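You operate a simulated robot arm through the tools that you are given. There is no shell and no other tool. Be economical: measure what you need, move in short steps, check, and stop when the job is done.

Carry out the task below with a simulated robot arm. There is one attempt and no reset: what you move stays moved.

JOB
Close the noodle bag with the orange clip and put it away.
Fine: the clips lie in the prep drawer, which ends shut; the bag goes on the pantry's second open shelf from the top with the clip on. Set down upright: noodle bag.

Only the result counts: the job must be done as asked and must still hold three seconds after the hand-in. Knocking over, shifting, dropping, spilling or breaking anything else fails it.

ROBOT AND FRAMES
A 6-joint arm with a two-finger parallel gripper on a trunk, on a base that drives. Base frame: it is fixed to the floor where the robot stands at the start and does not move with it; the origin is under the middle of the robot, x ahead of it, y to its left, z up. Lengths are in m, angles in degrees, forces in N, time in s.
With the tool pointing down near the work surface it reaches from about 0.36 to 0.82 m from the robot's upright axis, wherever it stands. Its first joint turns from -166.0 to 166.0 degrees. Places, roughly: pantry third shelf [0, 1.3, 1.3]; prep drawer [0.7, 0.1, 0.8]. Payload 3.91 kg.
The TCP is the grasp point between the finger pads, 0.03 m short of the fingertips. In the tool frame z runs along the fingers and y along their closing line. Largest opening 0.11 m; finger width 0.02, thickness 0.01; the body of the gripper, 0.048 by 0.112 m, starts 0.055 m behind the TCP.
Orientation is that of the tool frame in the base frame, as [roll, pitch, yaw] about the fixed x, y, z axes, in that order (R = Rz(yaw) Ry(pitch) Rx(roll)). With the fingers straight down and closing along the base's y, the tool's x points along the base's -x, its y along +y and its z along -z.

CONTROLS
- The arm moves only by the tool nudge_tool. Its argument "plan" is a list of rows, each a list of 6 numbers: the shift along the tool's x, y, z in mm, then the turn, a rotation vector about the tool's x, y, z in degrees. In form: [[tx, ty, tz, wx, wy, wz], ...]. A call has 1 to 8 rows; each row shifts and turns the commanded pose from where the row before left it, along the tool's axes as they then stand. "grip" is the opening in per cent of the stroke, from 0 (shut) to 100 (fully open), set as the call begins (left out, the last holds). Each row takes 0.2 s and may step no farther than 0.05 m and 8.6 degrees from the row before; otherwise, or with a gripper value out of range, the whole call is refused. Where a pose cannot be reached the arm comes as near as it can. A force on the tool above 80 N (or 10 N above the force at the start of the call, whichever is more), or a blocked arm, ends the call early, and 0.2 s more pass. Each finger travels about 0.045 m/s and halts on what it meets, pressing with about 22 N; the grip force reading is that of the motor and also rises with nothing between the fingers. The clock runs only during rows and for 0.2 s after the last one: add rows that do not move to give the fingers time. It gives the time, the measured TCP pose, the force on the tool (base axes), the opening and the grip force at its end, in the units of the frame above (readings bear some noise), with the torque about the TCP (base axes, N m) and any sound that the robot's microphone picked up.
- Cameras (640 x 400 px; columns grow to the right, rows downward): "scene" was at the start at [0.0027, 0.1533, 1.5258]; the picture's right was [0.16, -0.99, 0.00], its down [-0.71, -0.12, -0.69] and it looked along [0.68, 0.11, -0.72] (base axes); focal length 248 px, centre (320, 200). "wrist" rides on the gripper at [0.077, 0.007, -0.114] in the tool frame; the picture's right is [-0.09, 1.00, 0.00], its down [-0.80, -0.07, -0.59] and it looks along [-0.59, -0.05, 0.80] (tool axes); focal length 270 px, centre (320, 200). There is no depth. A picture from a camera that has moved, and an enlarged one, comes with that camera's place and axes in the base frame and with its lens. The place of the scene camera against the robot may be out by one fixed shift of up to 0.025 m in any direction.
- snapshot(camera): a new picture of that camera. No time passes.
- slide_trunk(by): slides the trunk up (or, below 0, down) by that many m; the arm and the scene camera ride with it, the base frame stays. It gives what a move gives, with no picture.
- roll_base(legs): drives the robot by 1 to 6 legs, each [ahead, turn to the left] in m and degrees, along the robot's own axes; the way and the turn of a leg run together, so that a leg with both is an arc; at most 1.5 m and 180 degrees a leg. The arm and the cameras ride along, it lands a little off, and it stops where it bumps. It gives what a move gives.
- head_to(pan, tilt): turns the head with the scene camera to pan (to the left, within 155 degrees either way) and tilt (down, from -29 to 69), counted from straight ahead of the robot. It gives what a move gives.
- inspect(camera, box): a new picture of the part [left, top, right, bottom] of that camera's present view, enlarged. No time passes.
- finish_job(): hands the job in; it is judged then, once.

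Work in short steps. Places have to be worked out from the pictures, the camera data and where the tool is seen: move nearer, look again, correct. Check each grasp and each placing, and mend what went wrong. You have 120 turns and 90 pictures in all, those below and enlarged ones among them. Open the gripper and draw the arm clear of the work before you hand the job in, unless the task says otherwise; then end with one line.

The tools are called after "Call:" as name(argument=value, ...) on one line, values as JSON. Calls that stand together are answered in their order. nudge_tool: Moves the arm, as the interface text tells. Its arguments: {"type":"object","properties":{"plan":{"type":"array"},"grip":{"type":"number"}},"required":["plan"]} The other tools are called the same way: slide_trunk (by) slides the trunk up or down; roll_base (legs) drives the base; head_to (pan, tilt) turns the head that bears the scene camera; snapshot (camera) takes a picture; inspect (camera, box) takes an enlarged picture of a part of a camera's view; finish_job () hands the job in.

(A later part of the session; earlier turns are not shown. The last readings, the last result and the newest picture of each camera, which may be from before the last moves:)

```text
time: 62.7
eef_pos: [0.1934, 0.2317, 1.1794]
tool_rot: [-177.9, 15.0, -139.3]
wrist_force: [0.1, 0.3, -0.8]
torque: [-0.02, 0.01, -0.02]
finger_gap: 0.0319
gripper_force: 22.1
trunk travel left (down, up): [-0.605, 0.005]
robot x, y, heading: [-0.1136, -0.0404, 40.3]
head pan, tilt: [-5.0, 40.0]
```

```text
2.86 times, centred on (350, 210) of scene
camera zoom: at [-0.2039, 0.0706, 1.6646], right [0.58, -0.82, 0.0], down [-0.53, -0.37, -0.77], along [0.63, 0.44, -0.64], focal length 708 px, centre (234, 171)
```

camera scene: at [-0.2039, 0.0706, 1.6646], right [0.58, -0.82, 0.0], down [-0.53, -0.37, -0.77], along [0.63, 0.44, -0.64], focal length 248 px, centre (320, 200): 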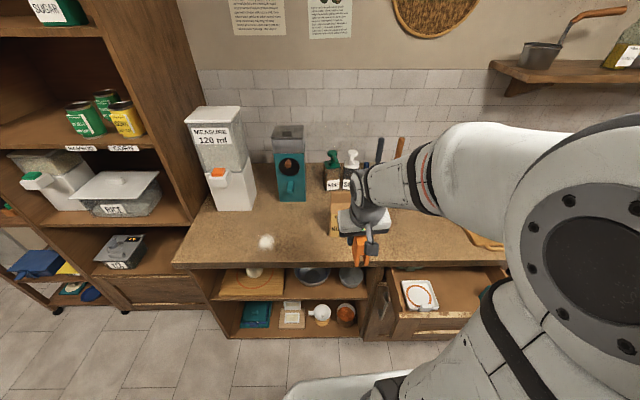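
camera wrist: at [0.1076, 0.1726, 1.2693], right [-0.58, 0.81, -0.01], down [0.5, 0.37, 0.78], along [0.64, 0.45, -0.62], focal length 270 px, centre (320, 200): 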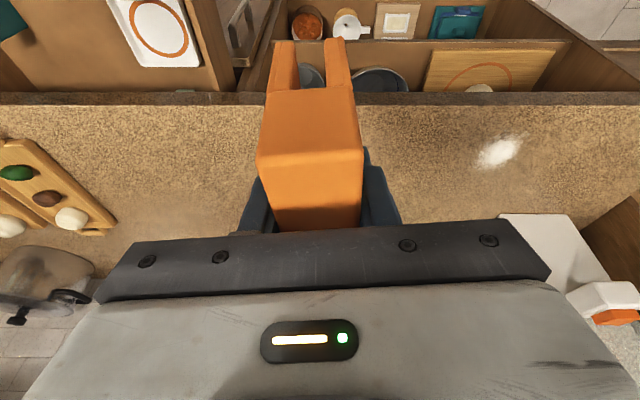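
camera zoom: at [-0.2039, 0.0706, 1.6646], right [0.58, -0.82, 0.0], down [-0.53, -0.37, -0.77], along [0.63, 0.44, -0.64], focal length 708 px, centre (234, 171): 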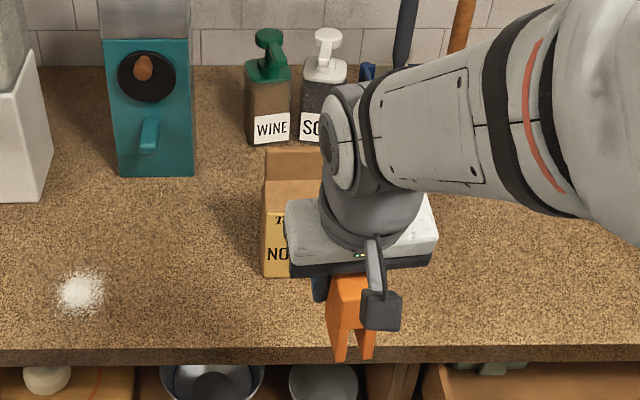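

I rotate the tool +85° about the vertical so the slot lines up with the bag's fin, raising a little as well.

Call:
nudge_tool(plan=[[-2, 0, -8, -2.2, 0, -8.2], [-2, 0, -8, -2.2, 0, -8.2], [-2, 0, -8, -2.2, 0, -8.2], [-2, 0, -8, -2.2, 0, -8.2], [-2, 0, -8, -2.2, 0, -8.2]])

Call:
nudge_tool(plan=[[0, 0, 0, -2.2, 0, -8.2], [0, 0, 0, -2.2, 0, -8.2], [0, 0, 0, -2.2, 0, -8.2], [0, 0, 0, -2.2, 0, -8.2], [0, 0, 0, -2.2, 0, -8.2]])

Call:
snapshot(camera="scene")

Call:
snapshot(camera="wrist")

```text
time: 63.9
eef_pos: [0.1916, 0.232, 1.2208]
tool_rot: [-178.5, 13.8, -96.7]
wrist_force: [-0.3, 0.3, -0.4]
torque: [0.0, 0.0, -0.03]
finger_gap: 0.0321
gripper_force: 22.3
trunk travel left (down, up): [-0.605, 0.005]
robot x, y, heading: [-0.1189, -0.0434, 40.5]
head pan, tilt: [-5.0, 40.0]
```

```text
time: 65.1
eef_pos: [0.1925, 0.2322, 1.2195]
tool_rot: [-179.8, 13.2, -54.5]
wrist_force: [0.0, -0.5, -0.8]
torque: [0.01, 0.01, -0.02]
finger_gap: 0.0322
gripper_force: 22.1
trunk travel left (down, up): [-0.605, 0.005]
robot x, y, heading: [-0.1155, -0.0413, 40.2]
head pan, tilt: [-5.0, 40.0]
```

```text
50 pictures are left
camera scene: at [-0.2034, 0.0703, 1.6647], right [0.58, -0.82, 0.0], down [-0.53, -0.37, -0.77], along [0.63, 0.44, -0.64], focal length 248 px, centre (320, 200)
```

scene: 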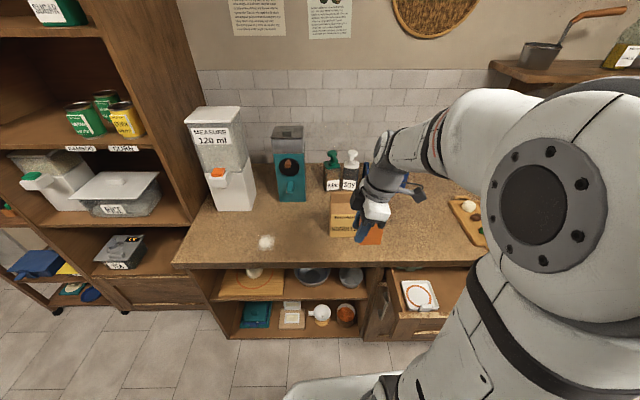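

```text
49 pictures are left
camera wrist: at [0.2448, 0.1457, 1.3145], right [-0.86, -0.51, 0.02], down [-0.32, 0.57, 0.76], along [-0.39, 0.65, -0.65], focal length 270 px, centre (320, 200)
```

wrist: 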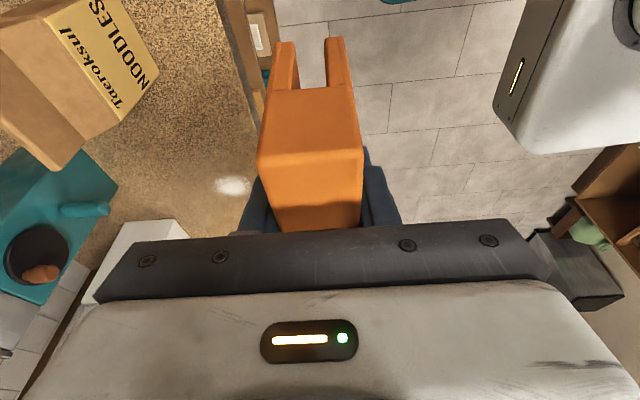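

Rotation worked. I bring the tool over the counter toward the bag, staying higher than its top and a bit to its right, to see the fin.

Call:
nudge_tool(plan=[[8, -40, -8, 0, 0, 0], [8, -40, -8, 0, 0, 0], [8, -40, -8, 0, 0, 0], [8, -40, -8, 0, 0, 0], [8, -40, -8, 0, 0, 0]])

Call:
snapshot(camera="wrist")

Call:
inspect(camera="scene", box=[280, 130, 440, 270])

```text
time: 66.3
eef_pos: [0.3884, 0.3073, 1.2535]
tool_rot: [-179.9, 13.2, -54.9]
wrist_force: [0.8, 0.2, -0.6]
torque: [0.01, 0.06, 0.03]
finger_gap: 0.0322
gripper_force: 22.0
trunk travel left (down, up): [-0.605, 0.005]
robot x, y, heading: [-0.1191, -0.0453, 40.1]
head pan, tilt: [-5.0, 40.0]
```

```text
48 pictures are left
camera wrist: at [0.4398, 0.2215, 1.3475], right [-0.86, -0.5, 0.02], down [-0.32, 0.57, 0.76], along [-0.39, 0.65, -0.65], focal length 270 px, centre (320, 200)
```

wrist: 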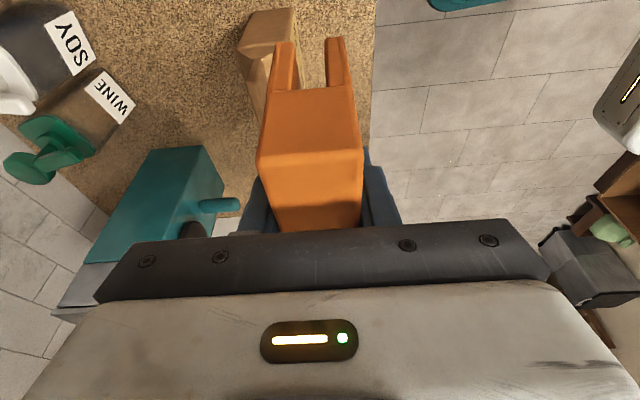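

```text
2.86 times, centred on (360, 200) of scene
camera zoom: at [-0.2016, 0.0711, 1.6648], right [0.58, -0.82, 0.0], down [-0.53, -0.37, -0.77], along [0.63, 0.44, -0.64], focal length 708 px, centre (206, 200)
```

zoom: 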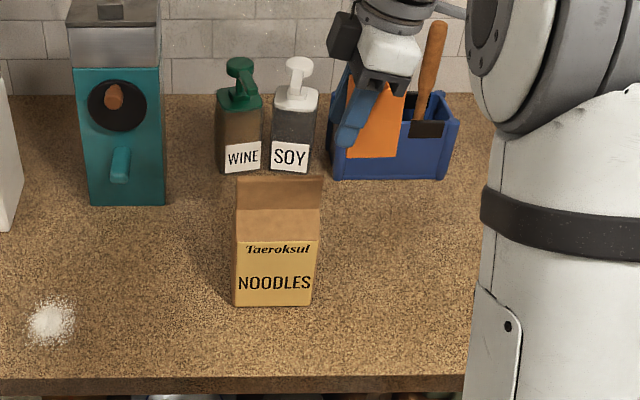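

I shift 70 mm further right to see the bag's fin beyond the clip with the wrist camera.

Call:
nudge_tool(plan=[[35, -5, -8, 0, 0, 0], [35, -5, -8, 0, 0, 0]])

Call:
snapshot(camera="wrist")

Call:
inspect(camera="scene", box=[280, 130, 440, 270])

```text
time: 66.9
eef_pos: [0.438, 0.2507, 1.2503]
tool_rot: [-179.8, 13.1, -54.7]
wrist_force: [-0.3, -0.2, 0.2]
torque: [0.01, 0.02, 0.03]
finger_gap: 0.032
gripper_force: 22.2
trunk travel left (down, up): [-0.605, 0.005]
robot x, y, heading: [-0.1121, -0.0426, 40.3]
head pan, tilt: [-5.0, 40.0]
```

```text
46 pictures are left
camera wrist: at [0.4891, 0.165, 1.3448], right [-0.86, -0.5, 0.02], down [-0.32, 0.57, 0.76], along [-0.39, 0.65, -0.65], focal length 270 px, centre (320, 200)
```

wrist: 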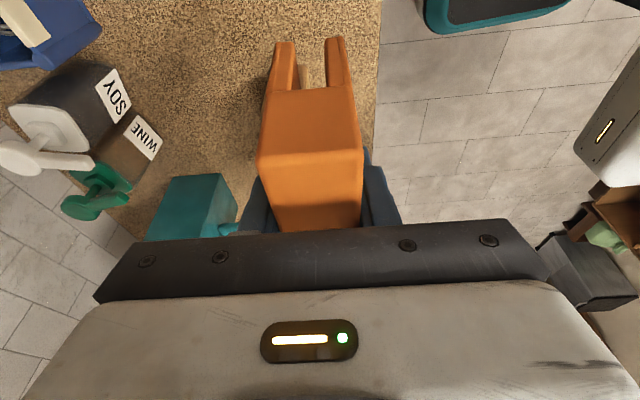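

```text
2.86 times, centred on (360, 200) of scene
camera zoom: at [-0.2032, 0.0693, 1.6648], right [0.58, -0.82, 0.0], down [-0.53, -0.37, -0.77], along [0.63, 0.44, -0.64], focal length 708 px, centre (206, 200)
```

zoom: 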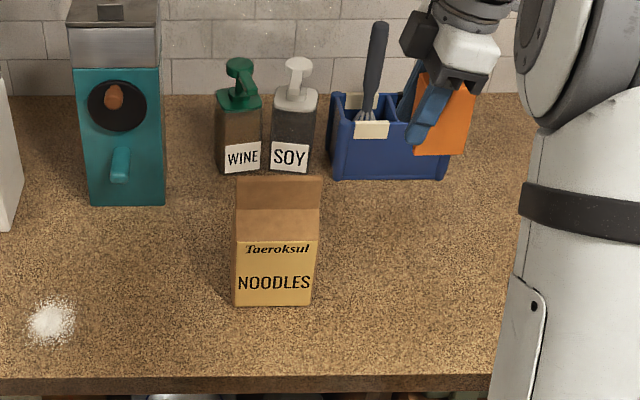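

I step back 100 mm from the counter so the bag appears left of the clip.

Call:
nudge_tool(plan=[[0, 45, 0, 0, 0, 0], [0, 45, 0, 0, 0, 0]])

Call:
inspect(camera="wrist", box=[80, 0, 380, 220])

```text
time: 67.5
eef_pos: [0.3593, 0.1997, 1.25]
tool_rot: [-179.7, 13.1, -54.7]
wrist_force: [-0.5, 0.0, -0.2]
torque: [0.0, -0.03, 0.03]
finger_gap: 0.032
gripper_force: 22.4
trunk travel left (down, up): [-0.605, 0.005]
robot x, y, heading: [-0.1174, -0.0408, 40.4]
head pan, tilt: [-5.0, 40.0]
```

```text
1.82 times, centred on (230, 110) of wrist
camera zoom: at [0.4108, 0.1146, 1.3433], right [-0.86, -0.5, 0.01], down [-0.32, 0.57, 0.76], along [-0.39, 0.65, -0.65], focal length 491 px, centre (484, 364)
```

zoom: 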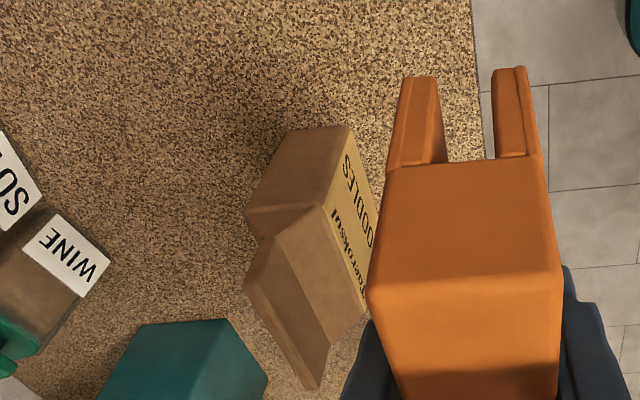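

The clip reads ~0.08 m tall with a ~45 mm slot; the fin is vertical, aligned with t. To get its height I take a second view 100 mm lower.

Call:
nudge_tool(plan=[[11, 0, 48, 0, 0, 0], [11, 0, 48, 0, 0, 0]])

Call:
inspect(camera="wrist", box=[80, 0, 380, 220])

Call:
inspect(camera="scene", box=[300, 150, 420, 270])

```text
time: 68.1
eef_pos: [0.36, 0.2027, 1.1524]
tool_rot: [-179.9, 13.2, -54.7]
wrist_force: [0.6, -0.5, -0.7]
torque: [-0.04, 0.02, -0.01]
finger_gap: 0.032
gripper_force: 22.1
trunk travel left (down, up): [-0.605, 0.005]
robot x, y, heading: [-0.1169, -0.0422, 40.3]
head pan, tilt: [-5.0, 40.0]
```

```text
1.82 times, centred on (230, 110) of wrist
camera zoom: at [0.412, 0.1162, 1.2465], right [-0.86, -0.5, 0.02], down [-0.32, 0.57, 0.76], along [-0.39, 0.65, -0.65], focal length 491 px, centre (484, 364)
```

zoom: 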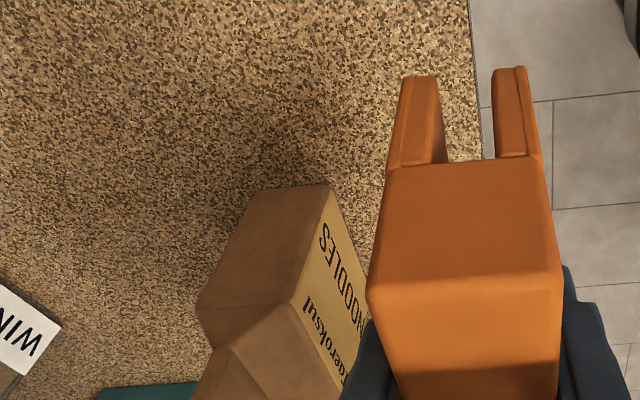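

```text
3.33 times, centred on (360, 210) of scene
camera zoom: at [-0.2027, 0.0704, 1.6648], right [0.58, -0.82, 0.0], down [-0.53, -0.37, -0.77], along [0.63, 0.44, -0.64], focal length 826 px, centre (187, 167)
```

zoom: 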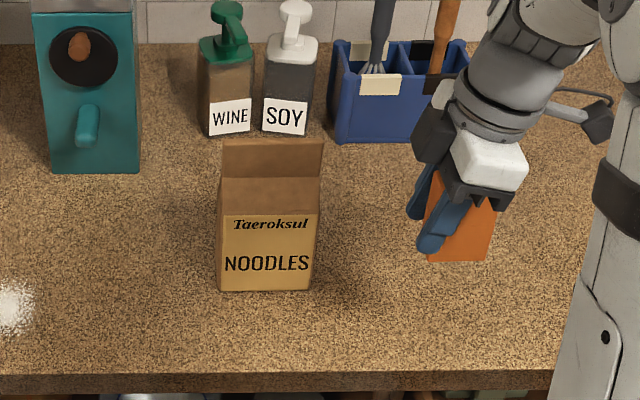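

Triangulation: bag n 0.522–0.576, fin line at n≈0.547, top z≈1.127, t 0.013–0.11. I raise, then move over the fin with the clip bottom ~2 cm above it.

Call:
nudge_tool(plan=[[-8, 0, -34, 0, 0, 0], [-8, 0, -34, 0, 0, 0], [-32, -34, 7, 0, 0, 0], [-32, -34, 7, 0, 0, 0], [-32, -34, 8, 0, 0, 0], [-32, -35, 8, 0, 0, 0]])

Call:
snapshot(camera="wrist")

Call:
inspect(camera="scene", box=[290, 130, 410, 270])

```text
time: 69.5
eef_pos: [0.3977, 0.3907, 1.2242]
tool_rot: [-180.0, 12.9, -54.8]
wrist_force: [0.0, 0.2, -1.3]
torque: [0.02, 0.01, 0.0]
finger_gap: 0.0323
gripper_force: 22.2
trunk travel left (down, up): [-0.605, 0.005]
robot x, y, heading: [-0.1143, -0.0446, 40.3]
head pan, tilt: [-5.0, 40.0]
```

```text
41 pictures are left
camera wrist: at [0.4487, 0.3042, 1.3184], right [-0.86, -0.5, 0.02], down [-0.32, 0.57, 0.76], along [-0.39, 0.65, -0.65], focal length 270 px, centre (320, 200)
```

wrist: 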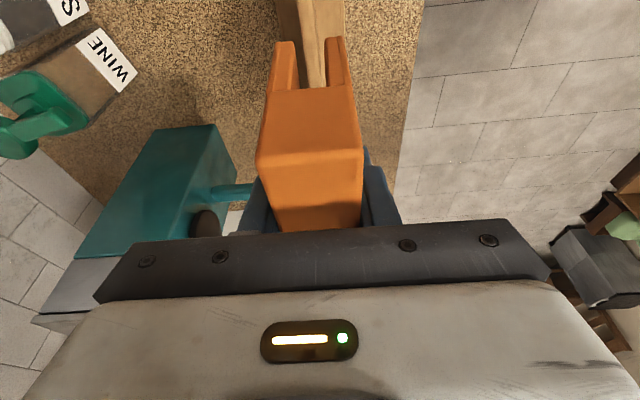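

```text
2.86 times, centred on (350, 200) of scene
camera zoom: at [-0.2029, 0.0717, 1.6647], right [0.58, -0.82, 0.0], down [-0.53, -0.37, -0.77], along [0.63, 0.44, -0.64], focal length 708 px, centre (234, 200)
```

zoom: 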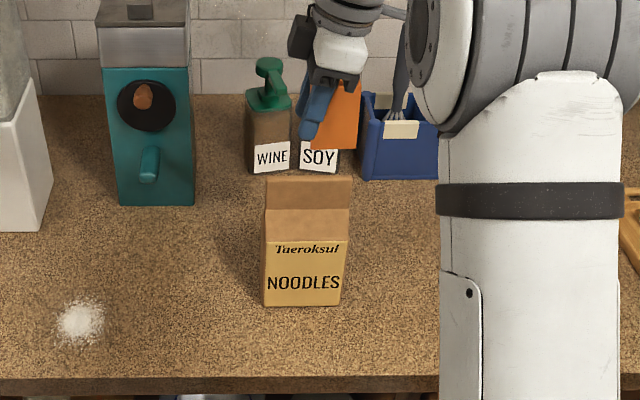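

The fin shows in the slot view; I zoom in to judge the alignment.

Call:
inspect(camera="wrist", box=[240, 0, 400, 110])

```text
3.64 times, centred on (320, 55) of wrist
camera zoom: at [0.4487, 0.3042, 1.3184], right [-0.86, -0.5, 0.02], down [-0.32, 0.57, 0.76], along [-0.39, 0.65, -0.65], focal length 983 px, centre (320, 727)
```

zoom: 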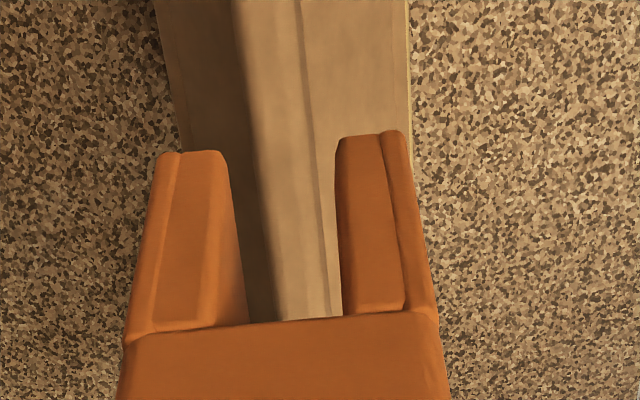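

Fin centre n≈0.553 vs TCP 0.552 — aligned. I descend 40 mm to bring the jaws to the fin top and check.

Call:
nudge_tool(plan=[[5, 0, 20, 0, 0, 0], [4, 0, 19, 0, 0, 0], [0, 0, 0, 0, 0, 0]])

Call:
inspect(camera="wrist", box=[240, 0, 400, 110])

Call:
inspect(camera="scene", box=[300, 150, 400, 270])

```text
time: 70.3
eef_pos: [0.3965, 0.3902, 1.1821]
tool_rot: [-179.8, 13.0, -54.8]
wrist_force: [-0.1, 0.1, 0.0]
torque: [0.02, 0.0, -0.04]
finger_gap: 0.0322
gripper_force: 22.4
trunk travel left (down, up): [-0.605, 0.005]
robot x, y, heading: [-0.1152, -0.043, 40.0]
head pan, tilt: [-5.0, 40.0]
```

```text
3.64 times, centred on (320, 55) of wrist
camera zoom: at [0.4477, 0.3033, 1.2766], right [-0.86, -0.5, 0.02], down [-0.32, 0.57, 0.76], along [-0.39, 0.65, -0.65], focal length 983 px, centre (320, 727)
```

zoom: 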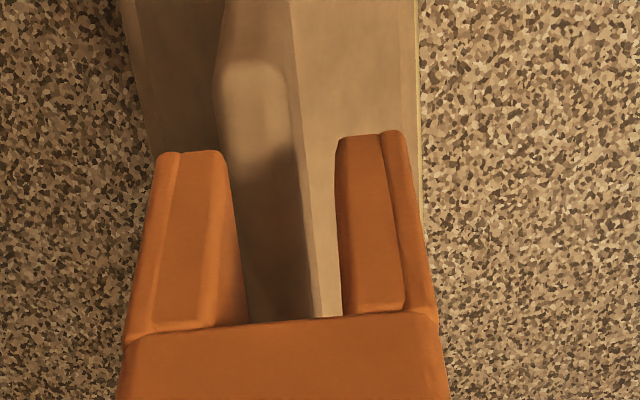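

```text
3.33 times, centred on (350, 210) of scene
camera zoom: at [-0.2033, 0.0703, 1.6647], right [0.58, -0.82, 0.0], down [-0.53, -0.37, -0.77], along [0.63, 0.44, -0.64], focal length 826 px, centre (220, 167)
```

zoom: 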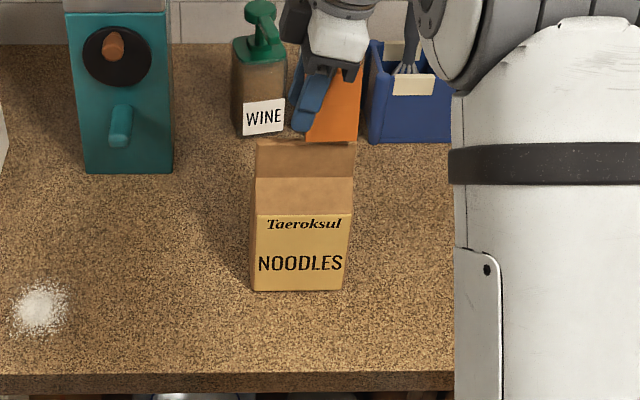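

Aligned within ~1 mm. I correct 1 mm and ~1.3° yaw and lower in small steps, watching force.

Call:
nudge_tool(plan=[[0, -1, 0, -0.3, 0, -1.2], [2, 0, 8, 0, 0, 0], [2, 0, 8, 0, 0, 0], [0, 0, 0, 0, 0, 0]])

Call:
inspect(camera="wrist", box=[240, 0, 400, 110])

```text
time: 71.3
eef_pos: [0.3974, 0.3891, 1.1652]
tool_rot: [-179.8, 13.1, -53.5]
wrist_force: [0.5, 2.1, 0.0]
torque: [0.04, 0.01, 0.0]
finger_gap: 0.0319
gripper_force: 22.1
trunk travel left (down, up): [-0.605, 0.005]
robot x, y, heading: [-0.1148, -0.0411, 40.0]
head pan, tilt: [-5.0, 40.0]
```

```text
3.64 times, centred on (320, 55) of wrist
camera zoom: at [0.4511, 0.3048, 1.2598], right [-0.85, -0.52, 0.02], down [-0.33, 0.56, 0.76], along [-0.41, 0.64, -0.65], focal length 983 px, centre (320, 727)
```

zoom: 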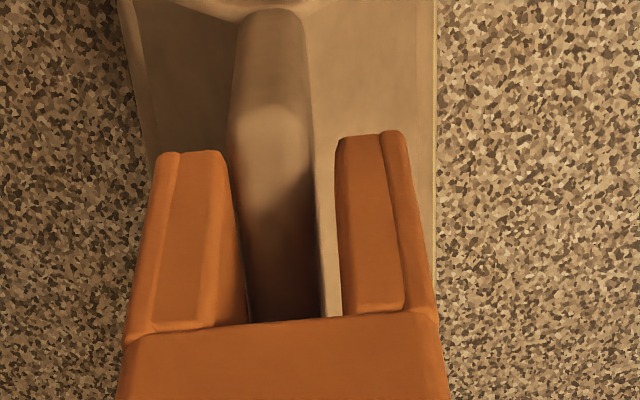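

The jaws are at the fin's edge; the fin sits ~1.5 mm toward the wall side. I shift 1.5 mm and continue down 12 mm.

Call:
nudge_tool(plan=[[0, -1.5, 0, 0, 0, 0], [1, 0, 6, 0, 0, 0], [2, 0, 6, 0, 0, 0], [0, 0, 0, 0, 0, 0]])

Call:
inspect(camera="wrist", box=[240, 0, 400, 110])

Call:
inspect(camera="scene", box=[300, 150, 400, 270])

```text
time: 72.3
eef_pos: [0.3984, 0.3915, 1.1537]
tool_rot: [-179.8, 13.0, -53.5]
wrist_force: [-0.2, -0.1, 0.1]
torque: [-0.01, 0.01, 0.02]
finger_gap: 0.0321
gripper_force: 21.6
trunk travel left (down, up): [-0.605, 0.005]
robot x, y, heading: [-0.1137, -0.0401, 40.0]
head pan, tilt: [-5.0, 40.0]
```

```text
3.64 times, centred on (320, 55) of wrist
camera zoom: at [0.4516, 0.3061, 1.2475], right [-0.85, -0.52, 0.02], down [-0.33, 0.56, 0.76], along [-0.41, 0.64, -0.65], focal length 983 px, centre (320, 727)
```

zoom: 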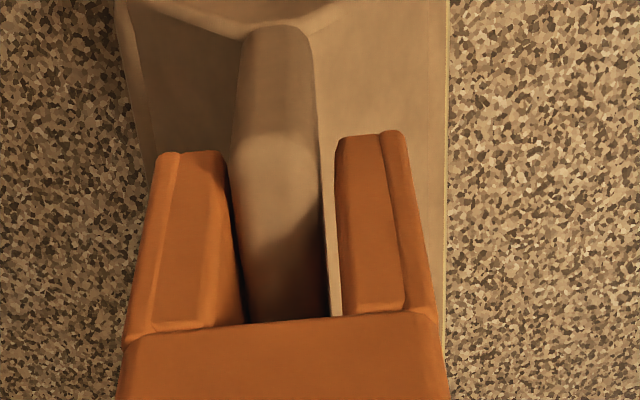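

```text
3.33 times, centred on (350, 210) of scene
camera zoom: at [-0.2034, 0.0702, 1.6647], right [0.58, -0.82, 0.0], down [-0.53, -0.37, -0.77], along [0.63, 0.44, -0.64], focal length 826 px, centre (220, 167)
```

zoom: 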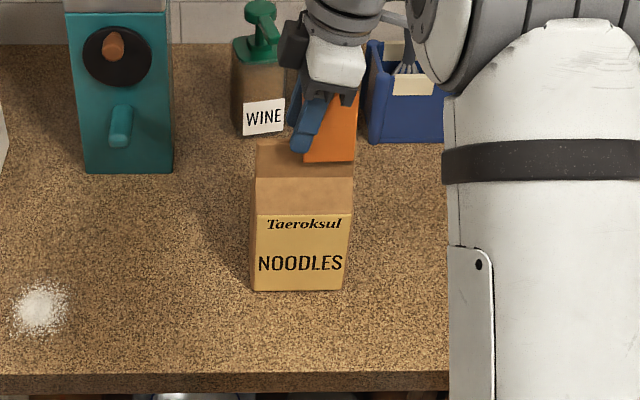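

The jaws straddle the fin cleanly. I continue down in small steps until contact is felt.

Call:
nudge_tool(plan=[[1, 0, 5, 0, 0, 0], [1, 0, 5, 0, 0, 0], [1, 0, 4, 0, 0, 0], [0, 0, 0, 0, 0, 0]])

Call:
inspect(camera="wrist", box=[240, 0, 400, 110])

```text
time: 73.3
eef_pos: [0.399, 0.3907, 1.1383]
tool_rot: [-179.7, 13.2, -53.5]
wrist_force: [-0.9, -0.7, 0.7]
torque: [0.0, -0.01, 0.01]
finger_gap: 0.0321
gripper_force: 21.8
trunk travel left (down, up): [-0.605, 0.005]
robot x, y, heading: [-0.115, -0.0423, 40.3]
head pan, tilt: [-5.0, 40.0]
```

```text
3.64 times, centred on (320, 55) of wrist
camera zoom: at [0.452, 0.3062, 1.2327], right [-0.85, -0.52, 0.02], down [-0.33, 0.56, 0.76], along [-0.41, 0.64, -0.65], focal length 983 px, centre (320, 727)
```

zoom: 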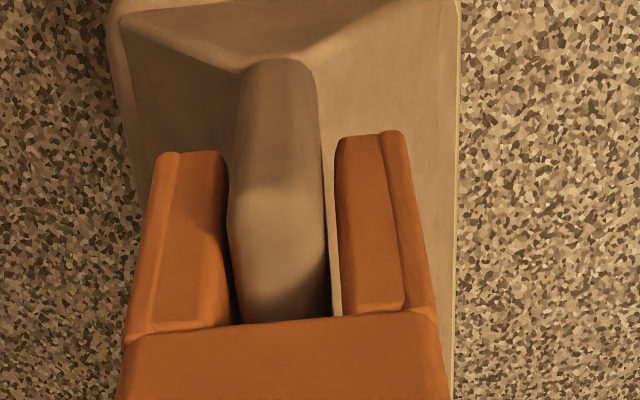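

No contact yet. I continue with small steps.

Call:
nudge_tool(plan=[[1, 0, 4, 0, 0, 0], [1, 0, 4, 0, 0, 0], [0, 0, 0, 0, 0, 0]])

Call:
inspect(camera="wrist", box=[240, 0, 400, 110])

Call:
inspect(camera="scene", box=[300, 150, 400, 270])

```text
time: 74.1
eef_pos: [0.3992, 0.3916, 1.1295]
tool_rot: [-179.8, 13.1, -53.5]
wrist_force: [-0.1, -0.2, 0.3]
torque: [0.01, 0.01, 0.02]
finger_gap: 0.0322
gripper_force: 21.9
trunk travel left (down, up): [-0.605, 0.005]
robot x, y, heading: [-0.1155, -0.0437, 40.0]
head pan, tilt: [-5.0, 40.0]
```

```text
3.64 times, centred on (320, 55) of wrist
camera zoom: at [0.4527, 0.3062, 1.2243], right [-0.85, -0.52, 0.02], down [-0.33, 0.56, 0.76], along [-0.41, 0.64, -0.65], focal length 983 px, centre (320, 727)
```

zoom: 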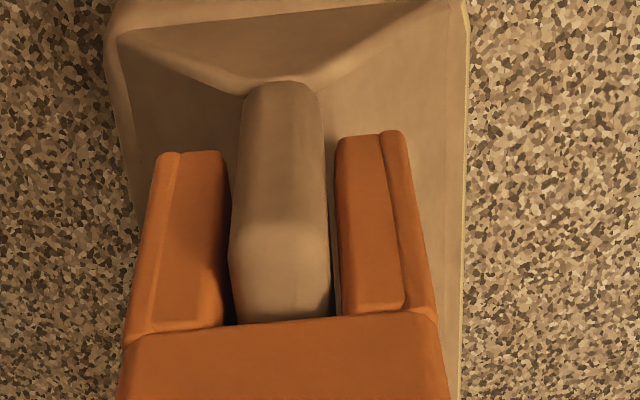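

```text
3.33 times, centred on (350, 210) of scene
camera zoom: at [-0.2035, 0.0702, 1.6647], right [0.58, -0.82, 0.0], down [-0.53, -0.37, -0.77], along [0.63, 0.44, -0.64], focal length 826 px, centre (220, 167)
```

zoom: 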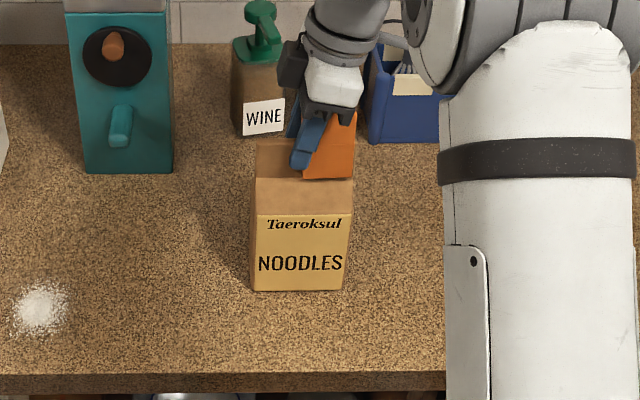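

The clip is nearly fully down but sits at the right end of the fin; I slide it 22 mm along the fin to the centre.

Call:
nudge_tool(plan=[[-7, 0, 1.6, 0, 0, 0], [-7, 0, 1.6, 0, 0, 0], [-7, 0, 1.6, 0, 0, 0], [0, 0, 0, 0, 0, 0]])

Call:
nudge_tool(plan=[[1, 0, 3, 0, 0, 0], [1, 0, 3, 0, 0, 0], [0, 0, 0, 0, 0, 0]])

Call:
inspect(camera="scene", box=[300, 150, 400, 270])

Call:
inspect(camera="wrist", box=[240, 0, 400, 110])

```text
time: 75.1
eef_pos: [0.3867, 0.4095, 1.1307]
tool_rot: [-179.9, 13.1, -53.5]
wrist_force: [-0.4, -1.1, -0.5]
torque: [0.01, -0.03, 0.0]
finger_gap: 0.0319
gripper_force: 21.6
trunk travel left (down, up): [-0.605, 0.005]
robot x, y, heading: [-0.1153, -0.044, 40.1]
head pan, tilt: [-5.0, 40.0]
```

```text
time: 75.9
eef_pos: [0.3866, 0.4095, 1.1276]
tool_rot: [-179.5, 13.1, -53.4]
wrist_force: [1.4, 1.4, 16.6]
torque: [0.01, 0.0, 0.02]
finger_gap: 0.0319
gripper_force: 22.2
trunk travel left (down, up): [-0.605, 0.005]
robot x, y, heading: [-0.1186, -0.0415, 40.1]
head pan, tilt: [-5.0, 40.0]
```

```text
3.33 times, centred on (350, 210) of scene
camera zoom: at [-0.2044, 0.0691, 1.665], right [0.58, -0.82, 0.0], down [-0.52, -0.37, -0.77], along [0.63, 0.44, -0.64], focal length 826 px, centre (220, 167)
```

zoom: 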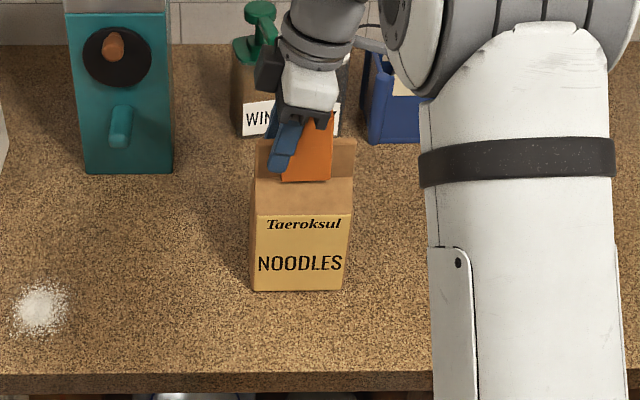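

```text
3.64 times, centred on (320, 55) of wrist
camera zoom: at [0.4395, 0.3235, 1.2205], right [-0.85, -0.52, 0.01], down [-0.33, 0.56, 0.76], along [-0.4, 0.64, -0.65], focal length 983 px, centre (320, 727)
```

zoom: 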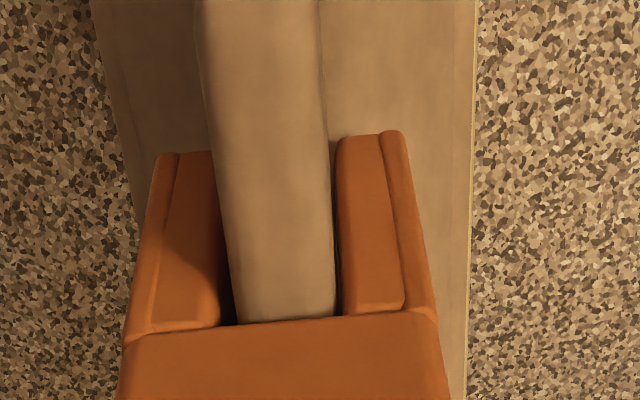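

The clip bottomed on the fin (16 N), well centred. I release and withdraw upward.

Call:
nudge_tool(plan=[[0, 0, -1, 0, 0, 0], [0, 0, 0, 0, 0, 0], [0, 0, 0, 0, 0, 0], [0, 0, 0, 0, 0, 0], [0, 0, 0, 0, 0, 0]], grip=65)

Call:
nudge_tool(plan=[[0, 0, -20, 0, 0, 0], [0, 0, -30, 0, 0, 0], [0, 0, -40, 0, 0, 0], [0, 0, -30, 0, 0, 0]])

Call:
inspect(camera="scene", box=[300, 150, 400, 270])

Call:
snapshot(camera="wrist")

```text
time: 77.1
eef_pos: [0.386, 0.4093, 1.1259]
tool_rot: [-179.8, 13.1, -53.6]
wrist_force: [-0.2, -0.5, 0.4]
torque: [-0.04, 0.02, -0.01]
finger_gap: 0.0716
gripper_force: 0.1
trunk travel left (down, up): [-0.605, 0.005]
robot x, y, heading: [-0.1167, -0.0446, 40.2]
head pan, tilt: [-5.0, 40.0]
```

```text
time: 78.1
eef_pos: [0.4041, 0.387, 1.2443]
tool_rot: [-179.8, 13.1, -53.5]
wrist_force: [-0.2, -0.9, -0.2]
torque: [0.02, 0.03, -0.03]
finger_gap: 0.0714
gripper_force: 0.0
trunk travel left (down, up): [-0.605, 0.005]
robot x, y, heading: [-0.1195, -0.0407, 40.2]
head pan, tilt: [-5.0, 40.0]
```

```text
3.33 times, centred on (350, 210) of scene
camera zoom: at [-0.2035, 0.07, 1.6647], right [0.58, -0.82, 0.0], down [-0.53, -0.37, -0.77], along [0.63, 0.44, -0.64], focal length 826 px, centre (220, 167)
```

zoom: 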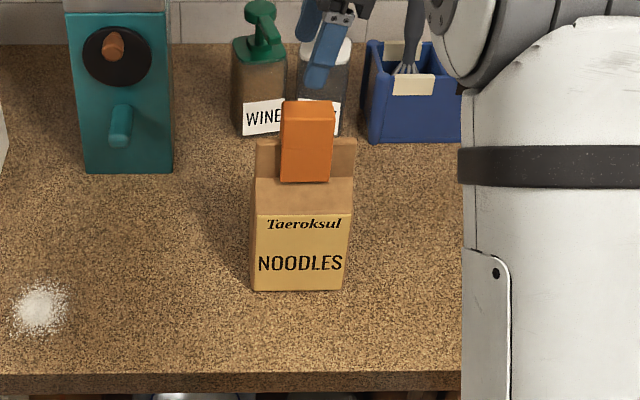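

```text
27 pictures are left
camera wrist: at [0.4567, 0.302, 1.338], right [-0.85, -0.52, 0.02], down [-0.33, 0.56, 0.76], along [-0.41, 0.64, -0.65], focal length 270 px, centre (320, 200)
```

wrist: 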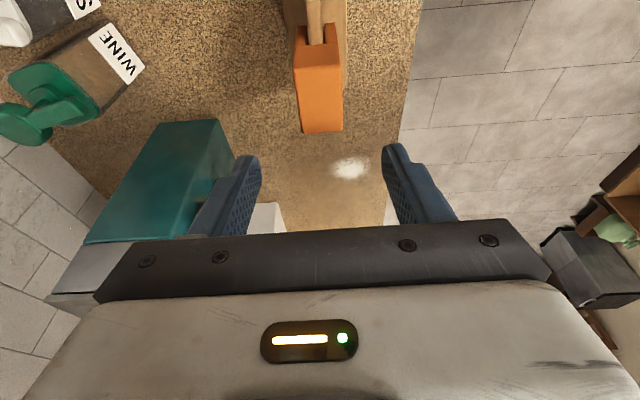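

The clip stays on the bag. Next I prepare the bag grasp: tilt the tool to ~60° with fingers pointing along the bag's width (+t), staying above the bag.

Call:
nudge_tool(plan=[[15, 0, -5, 0, -7.8, 0], [20, 0, -10, 0, -7.8, 0], [20, 0, -10, 0, -7.8, 0], [15, 0, -15, 0, -7.8, 0], [10, 0, -20, 0, -7.8, 0], [10, 0, -20, 0, -7.8, 0]])

```text
time: 79.5
eef_pos: [0.4762, 0.2832, 1.2588]
tool_rot: [-179.7, 59.9, -53.3]
wrist_force: [0.2, -0.8, 0.2]
torque: [-0.01, 0.03, -0.02]
finger_gap: 0.0716
gripper_force: 0.1
trunk travel left (down, up): [-0.605, 0.005]
robot x, y, heading: [-0.1156, -0.0423, 40.0]
head pan, tilt: [-5.0, 40.0]
```

Pose reached. I lower the trunk 0.15 m and check clearance to the utensil holder and bag.

Call:
slide_trunk(by=-0.15)

Call:
snapshot(camera="scene")

Call:
snapshot(camera="wrist")

```text
time: 81.2
eef_pos: [0.4744, 0.2846, 1.1092]
tool_rot: [-179.6, 59.9, -53.2]
wrist_force: [0.2, 0.3, -0.1]
torque: [0.02, 0.01, -0.01]
finger_gap: 0.0714
gripper_force: 0.2
trunk travel left (down, up): [-0.455, 0.155]
robot x, y, heading: [-0.1198, -0.0429, 40.3]
head pan, tilt: [-5.0, 40.0]
```

```text
26 pictures are left
camera scene: at [-0.2035, 0.0701, 1.5148], right [0.58, -0.82, 0.0], down [-0.53, -0.37, -0.77], along [0.63, 0.44, -0.64], focal length 248 px, centre (320, 200)
```

scene: 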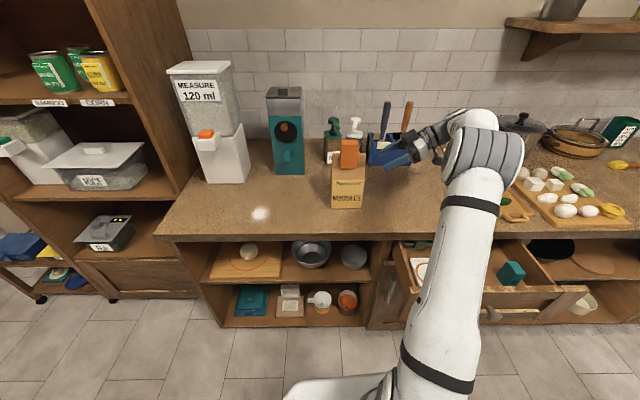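

```text
25 pictures are left
camera wrist: at [0.5501, 0.17, 1.0991], right [-0.83, -0.56, 0.07], down [0.12, -0.05, 0.99], along [-0.55, 0.83, 0.11], focal length 270 px, centre (320, 200)
```

wrist: 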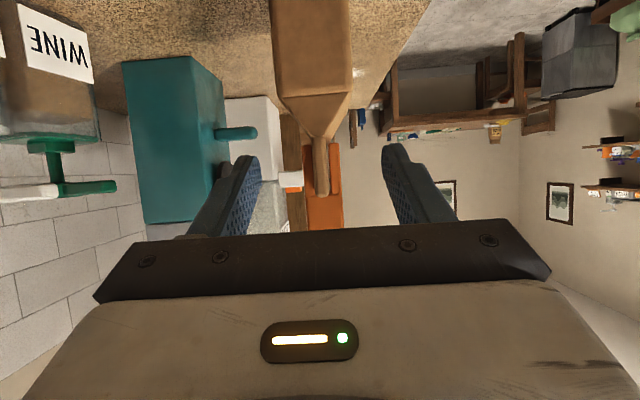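

Good clearance, bag centred between the fingers. I lower the trunk 0.115 m more to grasp height.

Call:
slide_trunk(by=-0.115)

Call:
snapshot(camera="scene")

```text
time: 82.7
eef_pos: [0.4751, 0.2842, 0.9928]
tool_rot: [-179.5, 59.8, -53.1]
wrist_force: [0.7, 0.1, -0.6]
torque: [0.02, 0.03, 0.0]
finger_gap: 0.0715
gripper_force: 0.0
trunk travel left (down, up): [-0.34, 0.27]
robot x, y, heading: [-0.1178, -0.043, 40.4]
head pan, tilt: [-5.0, 40.0]
```

```text
24 pictures are left
camera scene: at [-0.2035, 0.0701, 1.3998], right [0.58, -0.82, 0.0], down [-0.53, -0.37, -0.77], along [0.63, 0.44, -0.64], focal length 248 px, centre (320, 200)
```

scene: 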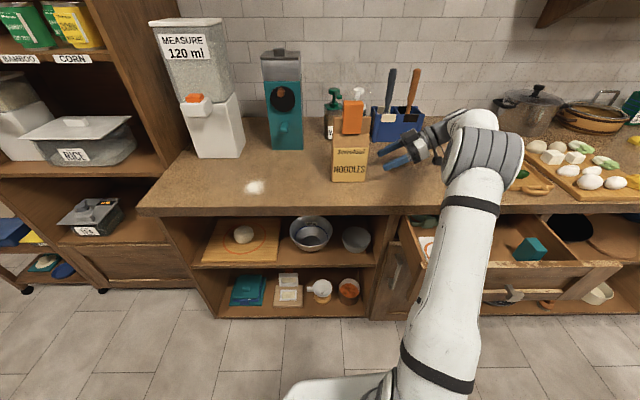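

Clear. I open a bit wider and advance 100 mm along the bag's width.

Call:
nudge_tool(plan=[[0, 1, 0, 0, 0, 0], [-12.5, 0, 21.6, 0, 0, 0], [-12.5, 0, 21.6, 0, 0, 0], [-12.5, 0, 21.6, 0, 0, 0], [-12.5, 0, 21.6, 0, 0, 0], [0, 0, 0, 0, 0, 0]], grip=75)

Call:
snapshot(camera="wrist")

Call:
inspect(camera="scene", box=[300, 70, 460, 210])

```text
time: 84.1
eef_pos: [0.4138, 0.3679, 0.9934]
tool_rot: [-179.6, 60.0, -53.2]
wrist_force: [0.5, -1.4, -0.5]
torque: [-0.03, 0.0, -0.01]
finger_gap: 0.0826
gripper_force: 0.2
trunk travel left (down, up): [-0.34, 0.27]
robot x, y, heading: [-0.116, -0.0433, 40.3]
head pan, tilt: [-5.0, 40.0]
```

```text
23 pictures are left
camera wrist: at [0.4894, 0.2528, 0.9842], right [-0.83, -0.56, 0.07], down [0.12, -0.05, 0.99], along [-0.55, 0.83, 0.11], focal length 270 px, centre (320, 200)
```

wrist: 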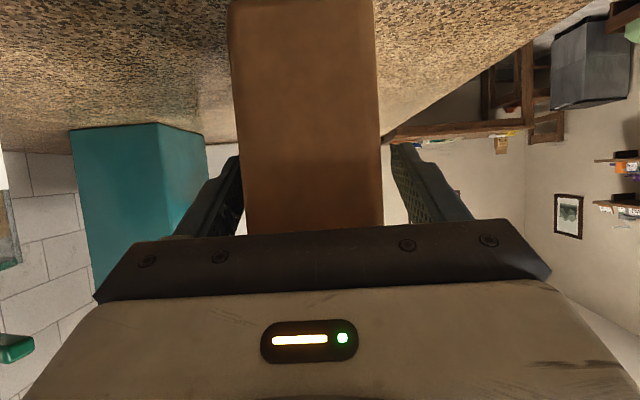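

```text
2.86 times, centred on (380, 140) of scene
camera zoom: at [-0.2036, 0.0703, 1.3997], right [0.58, -0.82, 0.0], down [-0.53, -0.37, -0.77], along [0.63, 0.44, -0.64], focal length 708 px, centre (149, 371)
```

zoom: 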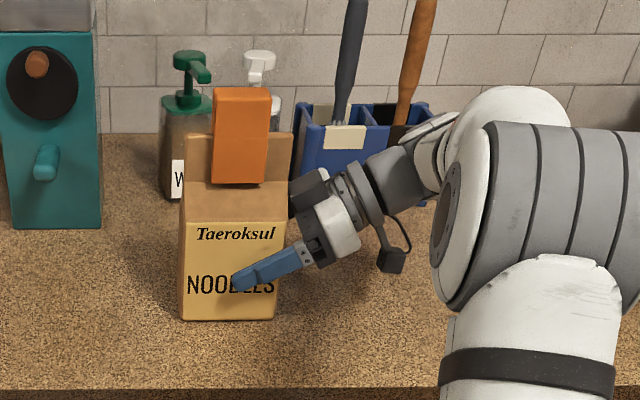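

Fingers straddle the bag's body. I close the grip.

Call:
nudge_tool(plan=[[0, 1.5, 0, 0, 0, 0], [0, 0, 0, 0, 0, 0], [0, 0, 0, 0, 0, 0], [0, 0, 0, 0, 0, 0], [0, 0, 0, 0, 0, 0]], grip=25)

```text
time: 85.3
eef_pos: [0.4127, 0.3666, 0.9936]
tool_rot: [-179.6, 60.0, -53.2]
wrist_force: [2.1, 2.3, 0.7]
torque: [0.08, 0.04, -0.06]
finger_gap: 0.0598
gripper_force: 22.0
trunk travel left (down, up): [-0.34, 0.27]
robot x, y, heading: [-0.1148, -0.0439, 40.1]
head pan, tilt: [-5.0, 40.0]
```

Bag gripped (gap 60 mm). I lift with the trunk.

Call:
slide_trunk(by=0.26)

Call:
inspect(camera="scene", box=[270, 100, 470, 280])

```text
time: 88.0
eef_pos: [0.4144, 0.3648, 1.2527]
tool_rot: [-179.7, 59.9, -53.3]
wrist_force: [0.1, 0.4, -3.8]
torque: [-0.07, -0.08, -0.02]
finger_gap: 0.0598
gripper_force: 21.5
trunk travel left (down, up): [-0.6, 0.01]
robot x, y, heading: [-0.1187, -0.0422, 39.9]
head pan, tilt: [-5.0, 40.0]
```

```text
2.22 times, centred on (370, 190) of scene
camera zoom: at [-0.203, 0.0706, 1.6597], right [0.58, -0.82, 0.0], down [-0.53, -0.37, -0.77], along [0.63, 0.44, -0.64], focal length 551 px, centre (209, 222)
```

zoom: 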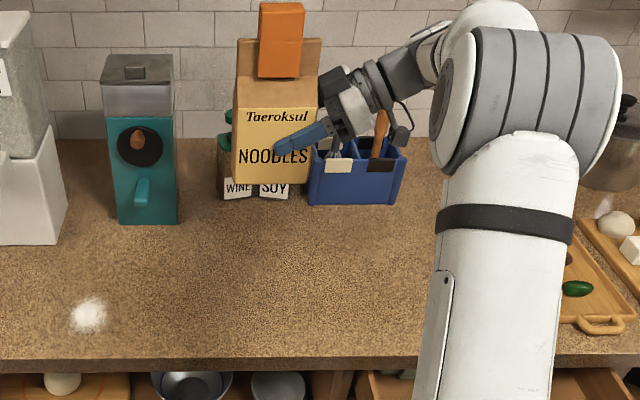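

Bag is up and vertical with the clip. I back the base 0.42 m.

Call:
roll_base(legs=[[-0.42, 0]])

Call:
nudge_tool(plan=[[0, 0, 0, 7.2, 0, 4.2], [0, 0, 0, 7.2, 0, 4.2], [0, 0, 0, 7.2, 0, 4.2]])

```text
time: 90.5
eef_pos: [0.0967, 0.093, 1.2533]
tool_rot: [-179.6, 59.9, -53.5]
wrist_force: [-0.8, 0.0, -3.5]
torque: [-0.12, -0.04, -0.02]
finger_gap: 0.0599
gripper_force: 21.6
trunk travel left (down, up): [-0.6, 0.01]
robot x, y, heading: [-0.4321, -0.3105, 39.9]
head pan, tilt: [-5.0, 40.0]
```

```text
time: 91.3
eef_pos: [0.0965, 0.0955, 1.2555]
tool_rot: [-179.7, 59.9, -78.7]
wrist_force: [-0.2, -0.1, -2.6]
torque: [-0.13, -0.09, -0.01]
finger_gap: 0.0598
gripper_force: 22.1
trunk travel left (down, up): [-0.6, 0.01]
robot x, y, heading: [-0.4359, -0.3111, 39.8]
head pan, tilt: [-5.0, 40.0]
```

The rotation goes the right way; I continue to bring the fingers pointing straight ahead of the robot.

Call:
nudge_tool(plan=[[0, 0, 0, 6.7, 0, 3.9], [0, 0, 0, 6.7, 0, 3.9], [0, 0, 0, 6.7, 0, 3.9], [0, 0, 0, 6.7, 0, 3.9], [0, 0, 0, 6.7, 0, 3.9], [0, 0, 0, 6.7, 0, 3.9], [0, 0, 0, 6.7, 0, 3.9], [0, 0, 0, 6.7, 0, 3.9]])

```text
time: 93.1
eef_pos: [0.0965, 0.0965, 1.2536]
tool_rot: [-179.9, 60.1, -139.2]
wrist_force: [0.3, 0.0, -3.9]
torque: [-0.07, 0.1, -0.03]
finger_gap: 0.06
gripper_force: 21.9
trunk travel left (down, up): [-0.6, 0.01]
robot x, y, heading: [-0.4363, -0.311, 40.1]
head pan, tilt: [-5.0, 40.0]
```

I drive left along the room to stand in front of the pantry.

Call:
roll_base(legs=[[0, 86.5], [1.08, 0], [0, -90]])

Call:
head_to(pan=0, tilt=20)

Call:
snapshot(camera="scene")

```text
time: 95.1
eef_pos: [-0.139, 0.2882, 1.2535]
tool_rot: [-179.9, 60.1, -113.0]
wrist_force: [0.2, 0.1, -3.7]
torque: [-0.11, 0.03, 0.0]
finger_gap: 0.0598
gripper_force: 22.0
trunk travel left (down, up): [-0.6, 0.01]
robot x, y, heading: [-0.4256, -0.315, 64.2]
head pan, tilt: [-5.0, 40.0]
stopped in leg 1: the robot was blocked; the commanded pose is now the measured one
```

```text
time: 95.9
eef_pos: [-0.1382, 0.2872, 1.2538]
tool_rot: [180.0, 60.2, -112.9]
wrist_force: [-0.3, -0.1, -3.2]
torque: [-0.05, 0.04, -0.01]
finger_gap: 0.0597
gripper_force: 21.9
trunk travel left (down, up): [-0.6, 0.01]
robot x, y, heading: [-0.4246, -0.3203, 64.0]
head pan, tilt: [0.0, 20.0]
```

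```text
20 pictures are left
camera scene: at [-0.5528, -0.2376, 1.6911], right [0.9, -0.44, 0.0], down [-0.15, -0.31, -0.94], along [0.41, 0.84, -0.34], focal length 248 px, centre (320, 200)
```

scene: 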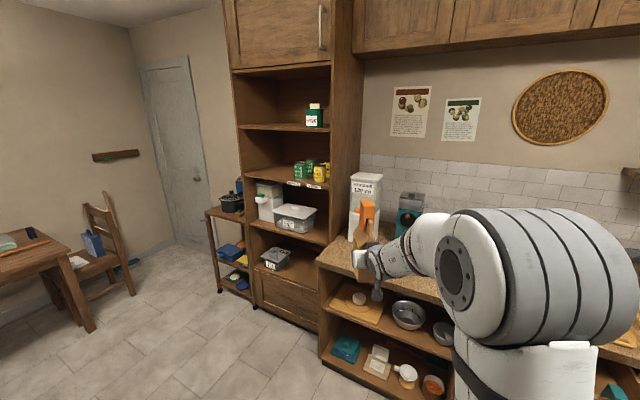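

The base's rear was blocked by something behind. I move forward first, then turn and drive to the pantry front.

Call:
roll_base(legs=[[0.25, 0], [0, 62], [0.9, 0], [0, -90]])

Call:
snapshot(camera="scene")

```text
time: 99.3
eef_pos: [-0.3789, 0.5703, 1.2491]
tool_rot: [-168.3, 59.8, -67.2]
wrist_force: [-0.3, 0.6, -2.3]
torque: [-0.11, -0.02, 0.01]
finger_gap: 0.0598
gripper_force: 22.3
trunk travel left (down, up): [-0.6, 0.01]
robot x, y, heading: [-0.3001, -0.0941, 93.3]
head pan, tilt: [0.0, 20.0]
stopped in leg 2: the robot was blocked; the commanded pose is now the measured one
```

```text
19 pictures are left
camera scene: at [-0.4532, -0.0872, 1.691], right [1.0, 0.06, 0.0], down [0.02, -0.34, -0.94], along [-0.05, 0.94, -0.34], focal length 248 px, centre (320, 200)
```

scene: 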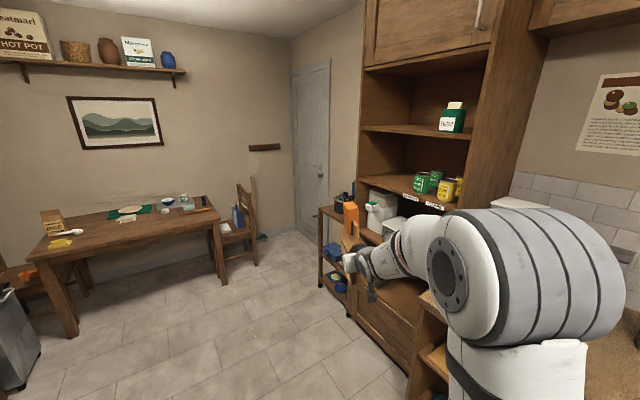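

Blocked again and the tool orientation shifted; I inspect around the gripper and look behind/right of the robot.

Call:
inspect(camera="scene", box=[290, 180, 640, 400])

Call:
head_to(pan=-110, tilt=50)

Call:
snapshot(camera="scene")

```text
1.82 times, centred on (465, 290) of scene
camera zoom: at [-0.4532, -0.0872, 1.691], right [1.0, 0.06, 0.0], down [0.02, -0.34, -0.94], along [-0.05, 0.94, -0.34], focal length 451 px, centre (56, 36)
```

zoom: 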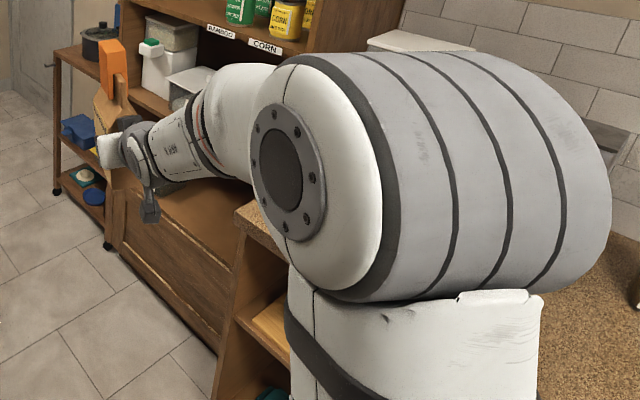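

```text
time: 101.2
eef_pos: [-0.3769, 0.5695, 1.251]
tool_rot: [-168.3, 60.0, -67.2]
wrist_force: [0.0, 1.0, -3.7]
torque: [-0.13, -0.03, 0.0]
finger_gap: 0.0598
gripper_force: 22.3
trunk travel left (down, up): [-0.6, 0.01]
robot x, y, heading: [-0.3026, -0.0929, 93.5]
head pan, tilt: [-110.0, 50.0]
```

```text
17 pictures are left
camera scene: at [-0.3731, -0.2026, 1.6456], right [-0.29, -0.96, 0.0], down [-0.73, 0.22, -0.64], along [0.62, -0.18, -0.77], focal length 248 px, centre (320, 200)
```

scene: 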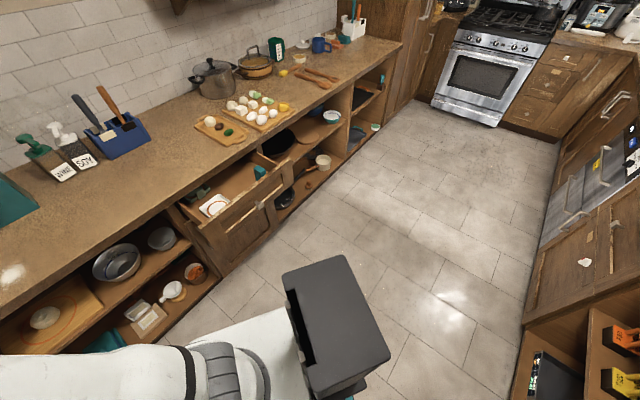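

Nothing obviously touching. I test with a small left turn to see how base and arm respond.

Call:
roll_base(legs=[[0, 8]])

```text
time: 102.2
eef_pos: [-0.4694, 0.5533, 1.2523]
tool_rot: [-168.3, 60.0, -58.7]
wrist_force: [-1.0, -0.4, -3.5]
torque: [-0.1, -0.05, 0.02]
finger_gap: 0.0597
gripper_force: 21.8
trunk travel left (down, up): [-0.6, 0.01]
robot x, y, heading: [-0.2971, -0.0964, 100.9]
head pan, tilt: [-110.0, 50.0]
```

No block with a small turn, so it was likely a dynamic effect of the extended arm. I straighten the tool (roll back to 180, pointing ahead) and check the bag with the wrist camera.

Call:
nudge_tool(plan=[[0, 0, 0, -5.9, 0, 0], [0, 0, 0, -5.8, 0, 0], [0, 0, 0, 5.9, 0, 3.4], [0, 0, 0, 5.9, 0, 3.4], [0, 0, 0, 5.9, 0, 3.4], [25, 0, -43, 0, 0, 0], [25, 0, -43, 0, 0, 0]])

Call:
snapshot(camera="wrist")

```text
time: 103.8
eef_pos: [-0.4408, 0.4592, 1.2513]
tool_rot: [-179.9, 59.9, -72.2]
wrist_force: [0.2, -0.4, -4.1]
torque: [-0.1, -0.06, -0.01]
finger_gap: 0.0599
gripper_force: 21.3
out of reach, approached as far as the arm can: row 5
trunk travel left (down, up): [-0.6, 0.01]
robot x, y, heading: [-0.2973, -0.095, 101.1]
head pan, tilt: [-110.0, 50.0]
```

```text
16 pictures are left
camera wrist: at [-0.4057, 0.3268, 1.2413], right [-0.96, -0.26, 0.08], down [0.1, -0.09, 0.99], along [-0.25, 0.96, 0.11], focal length 270 px, centre (320, 200)
```

wrist: 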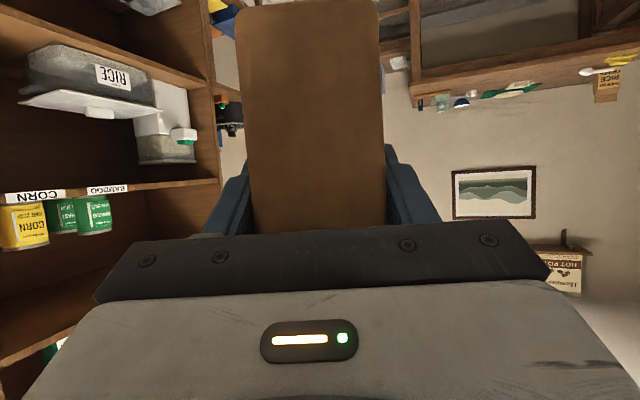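

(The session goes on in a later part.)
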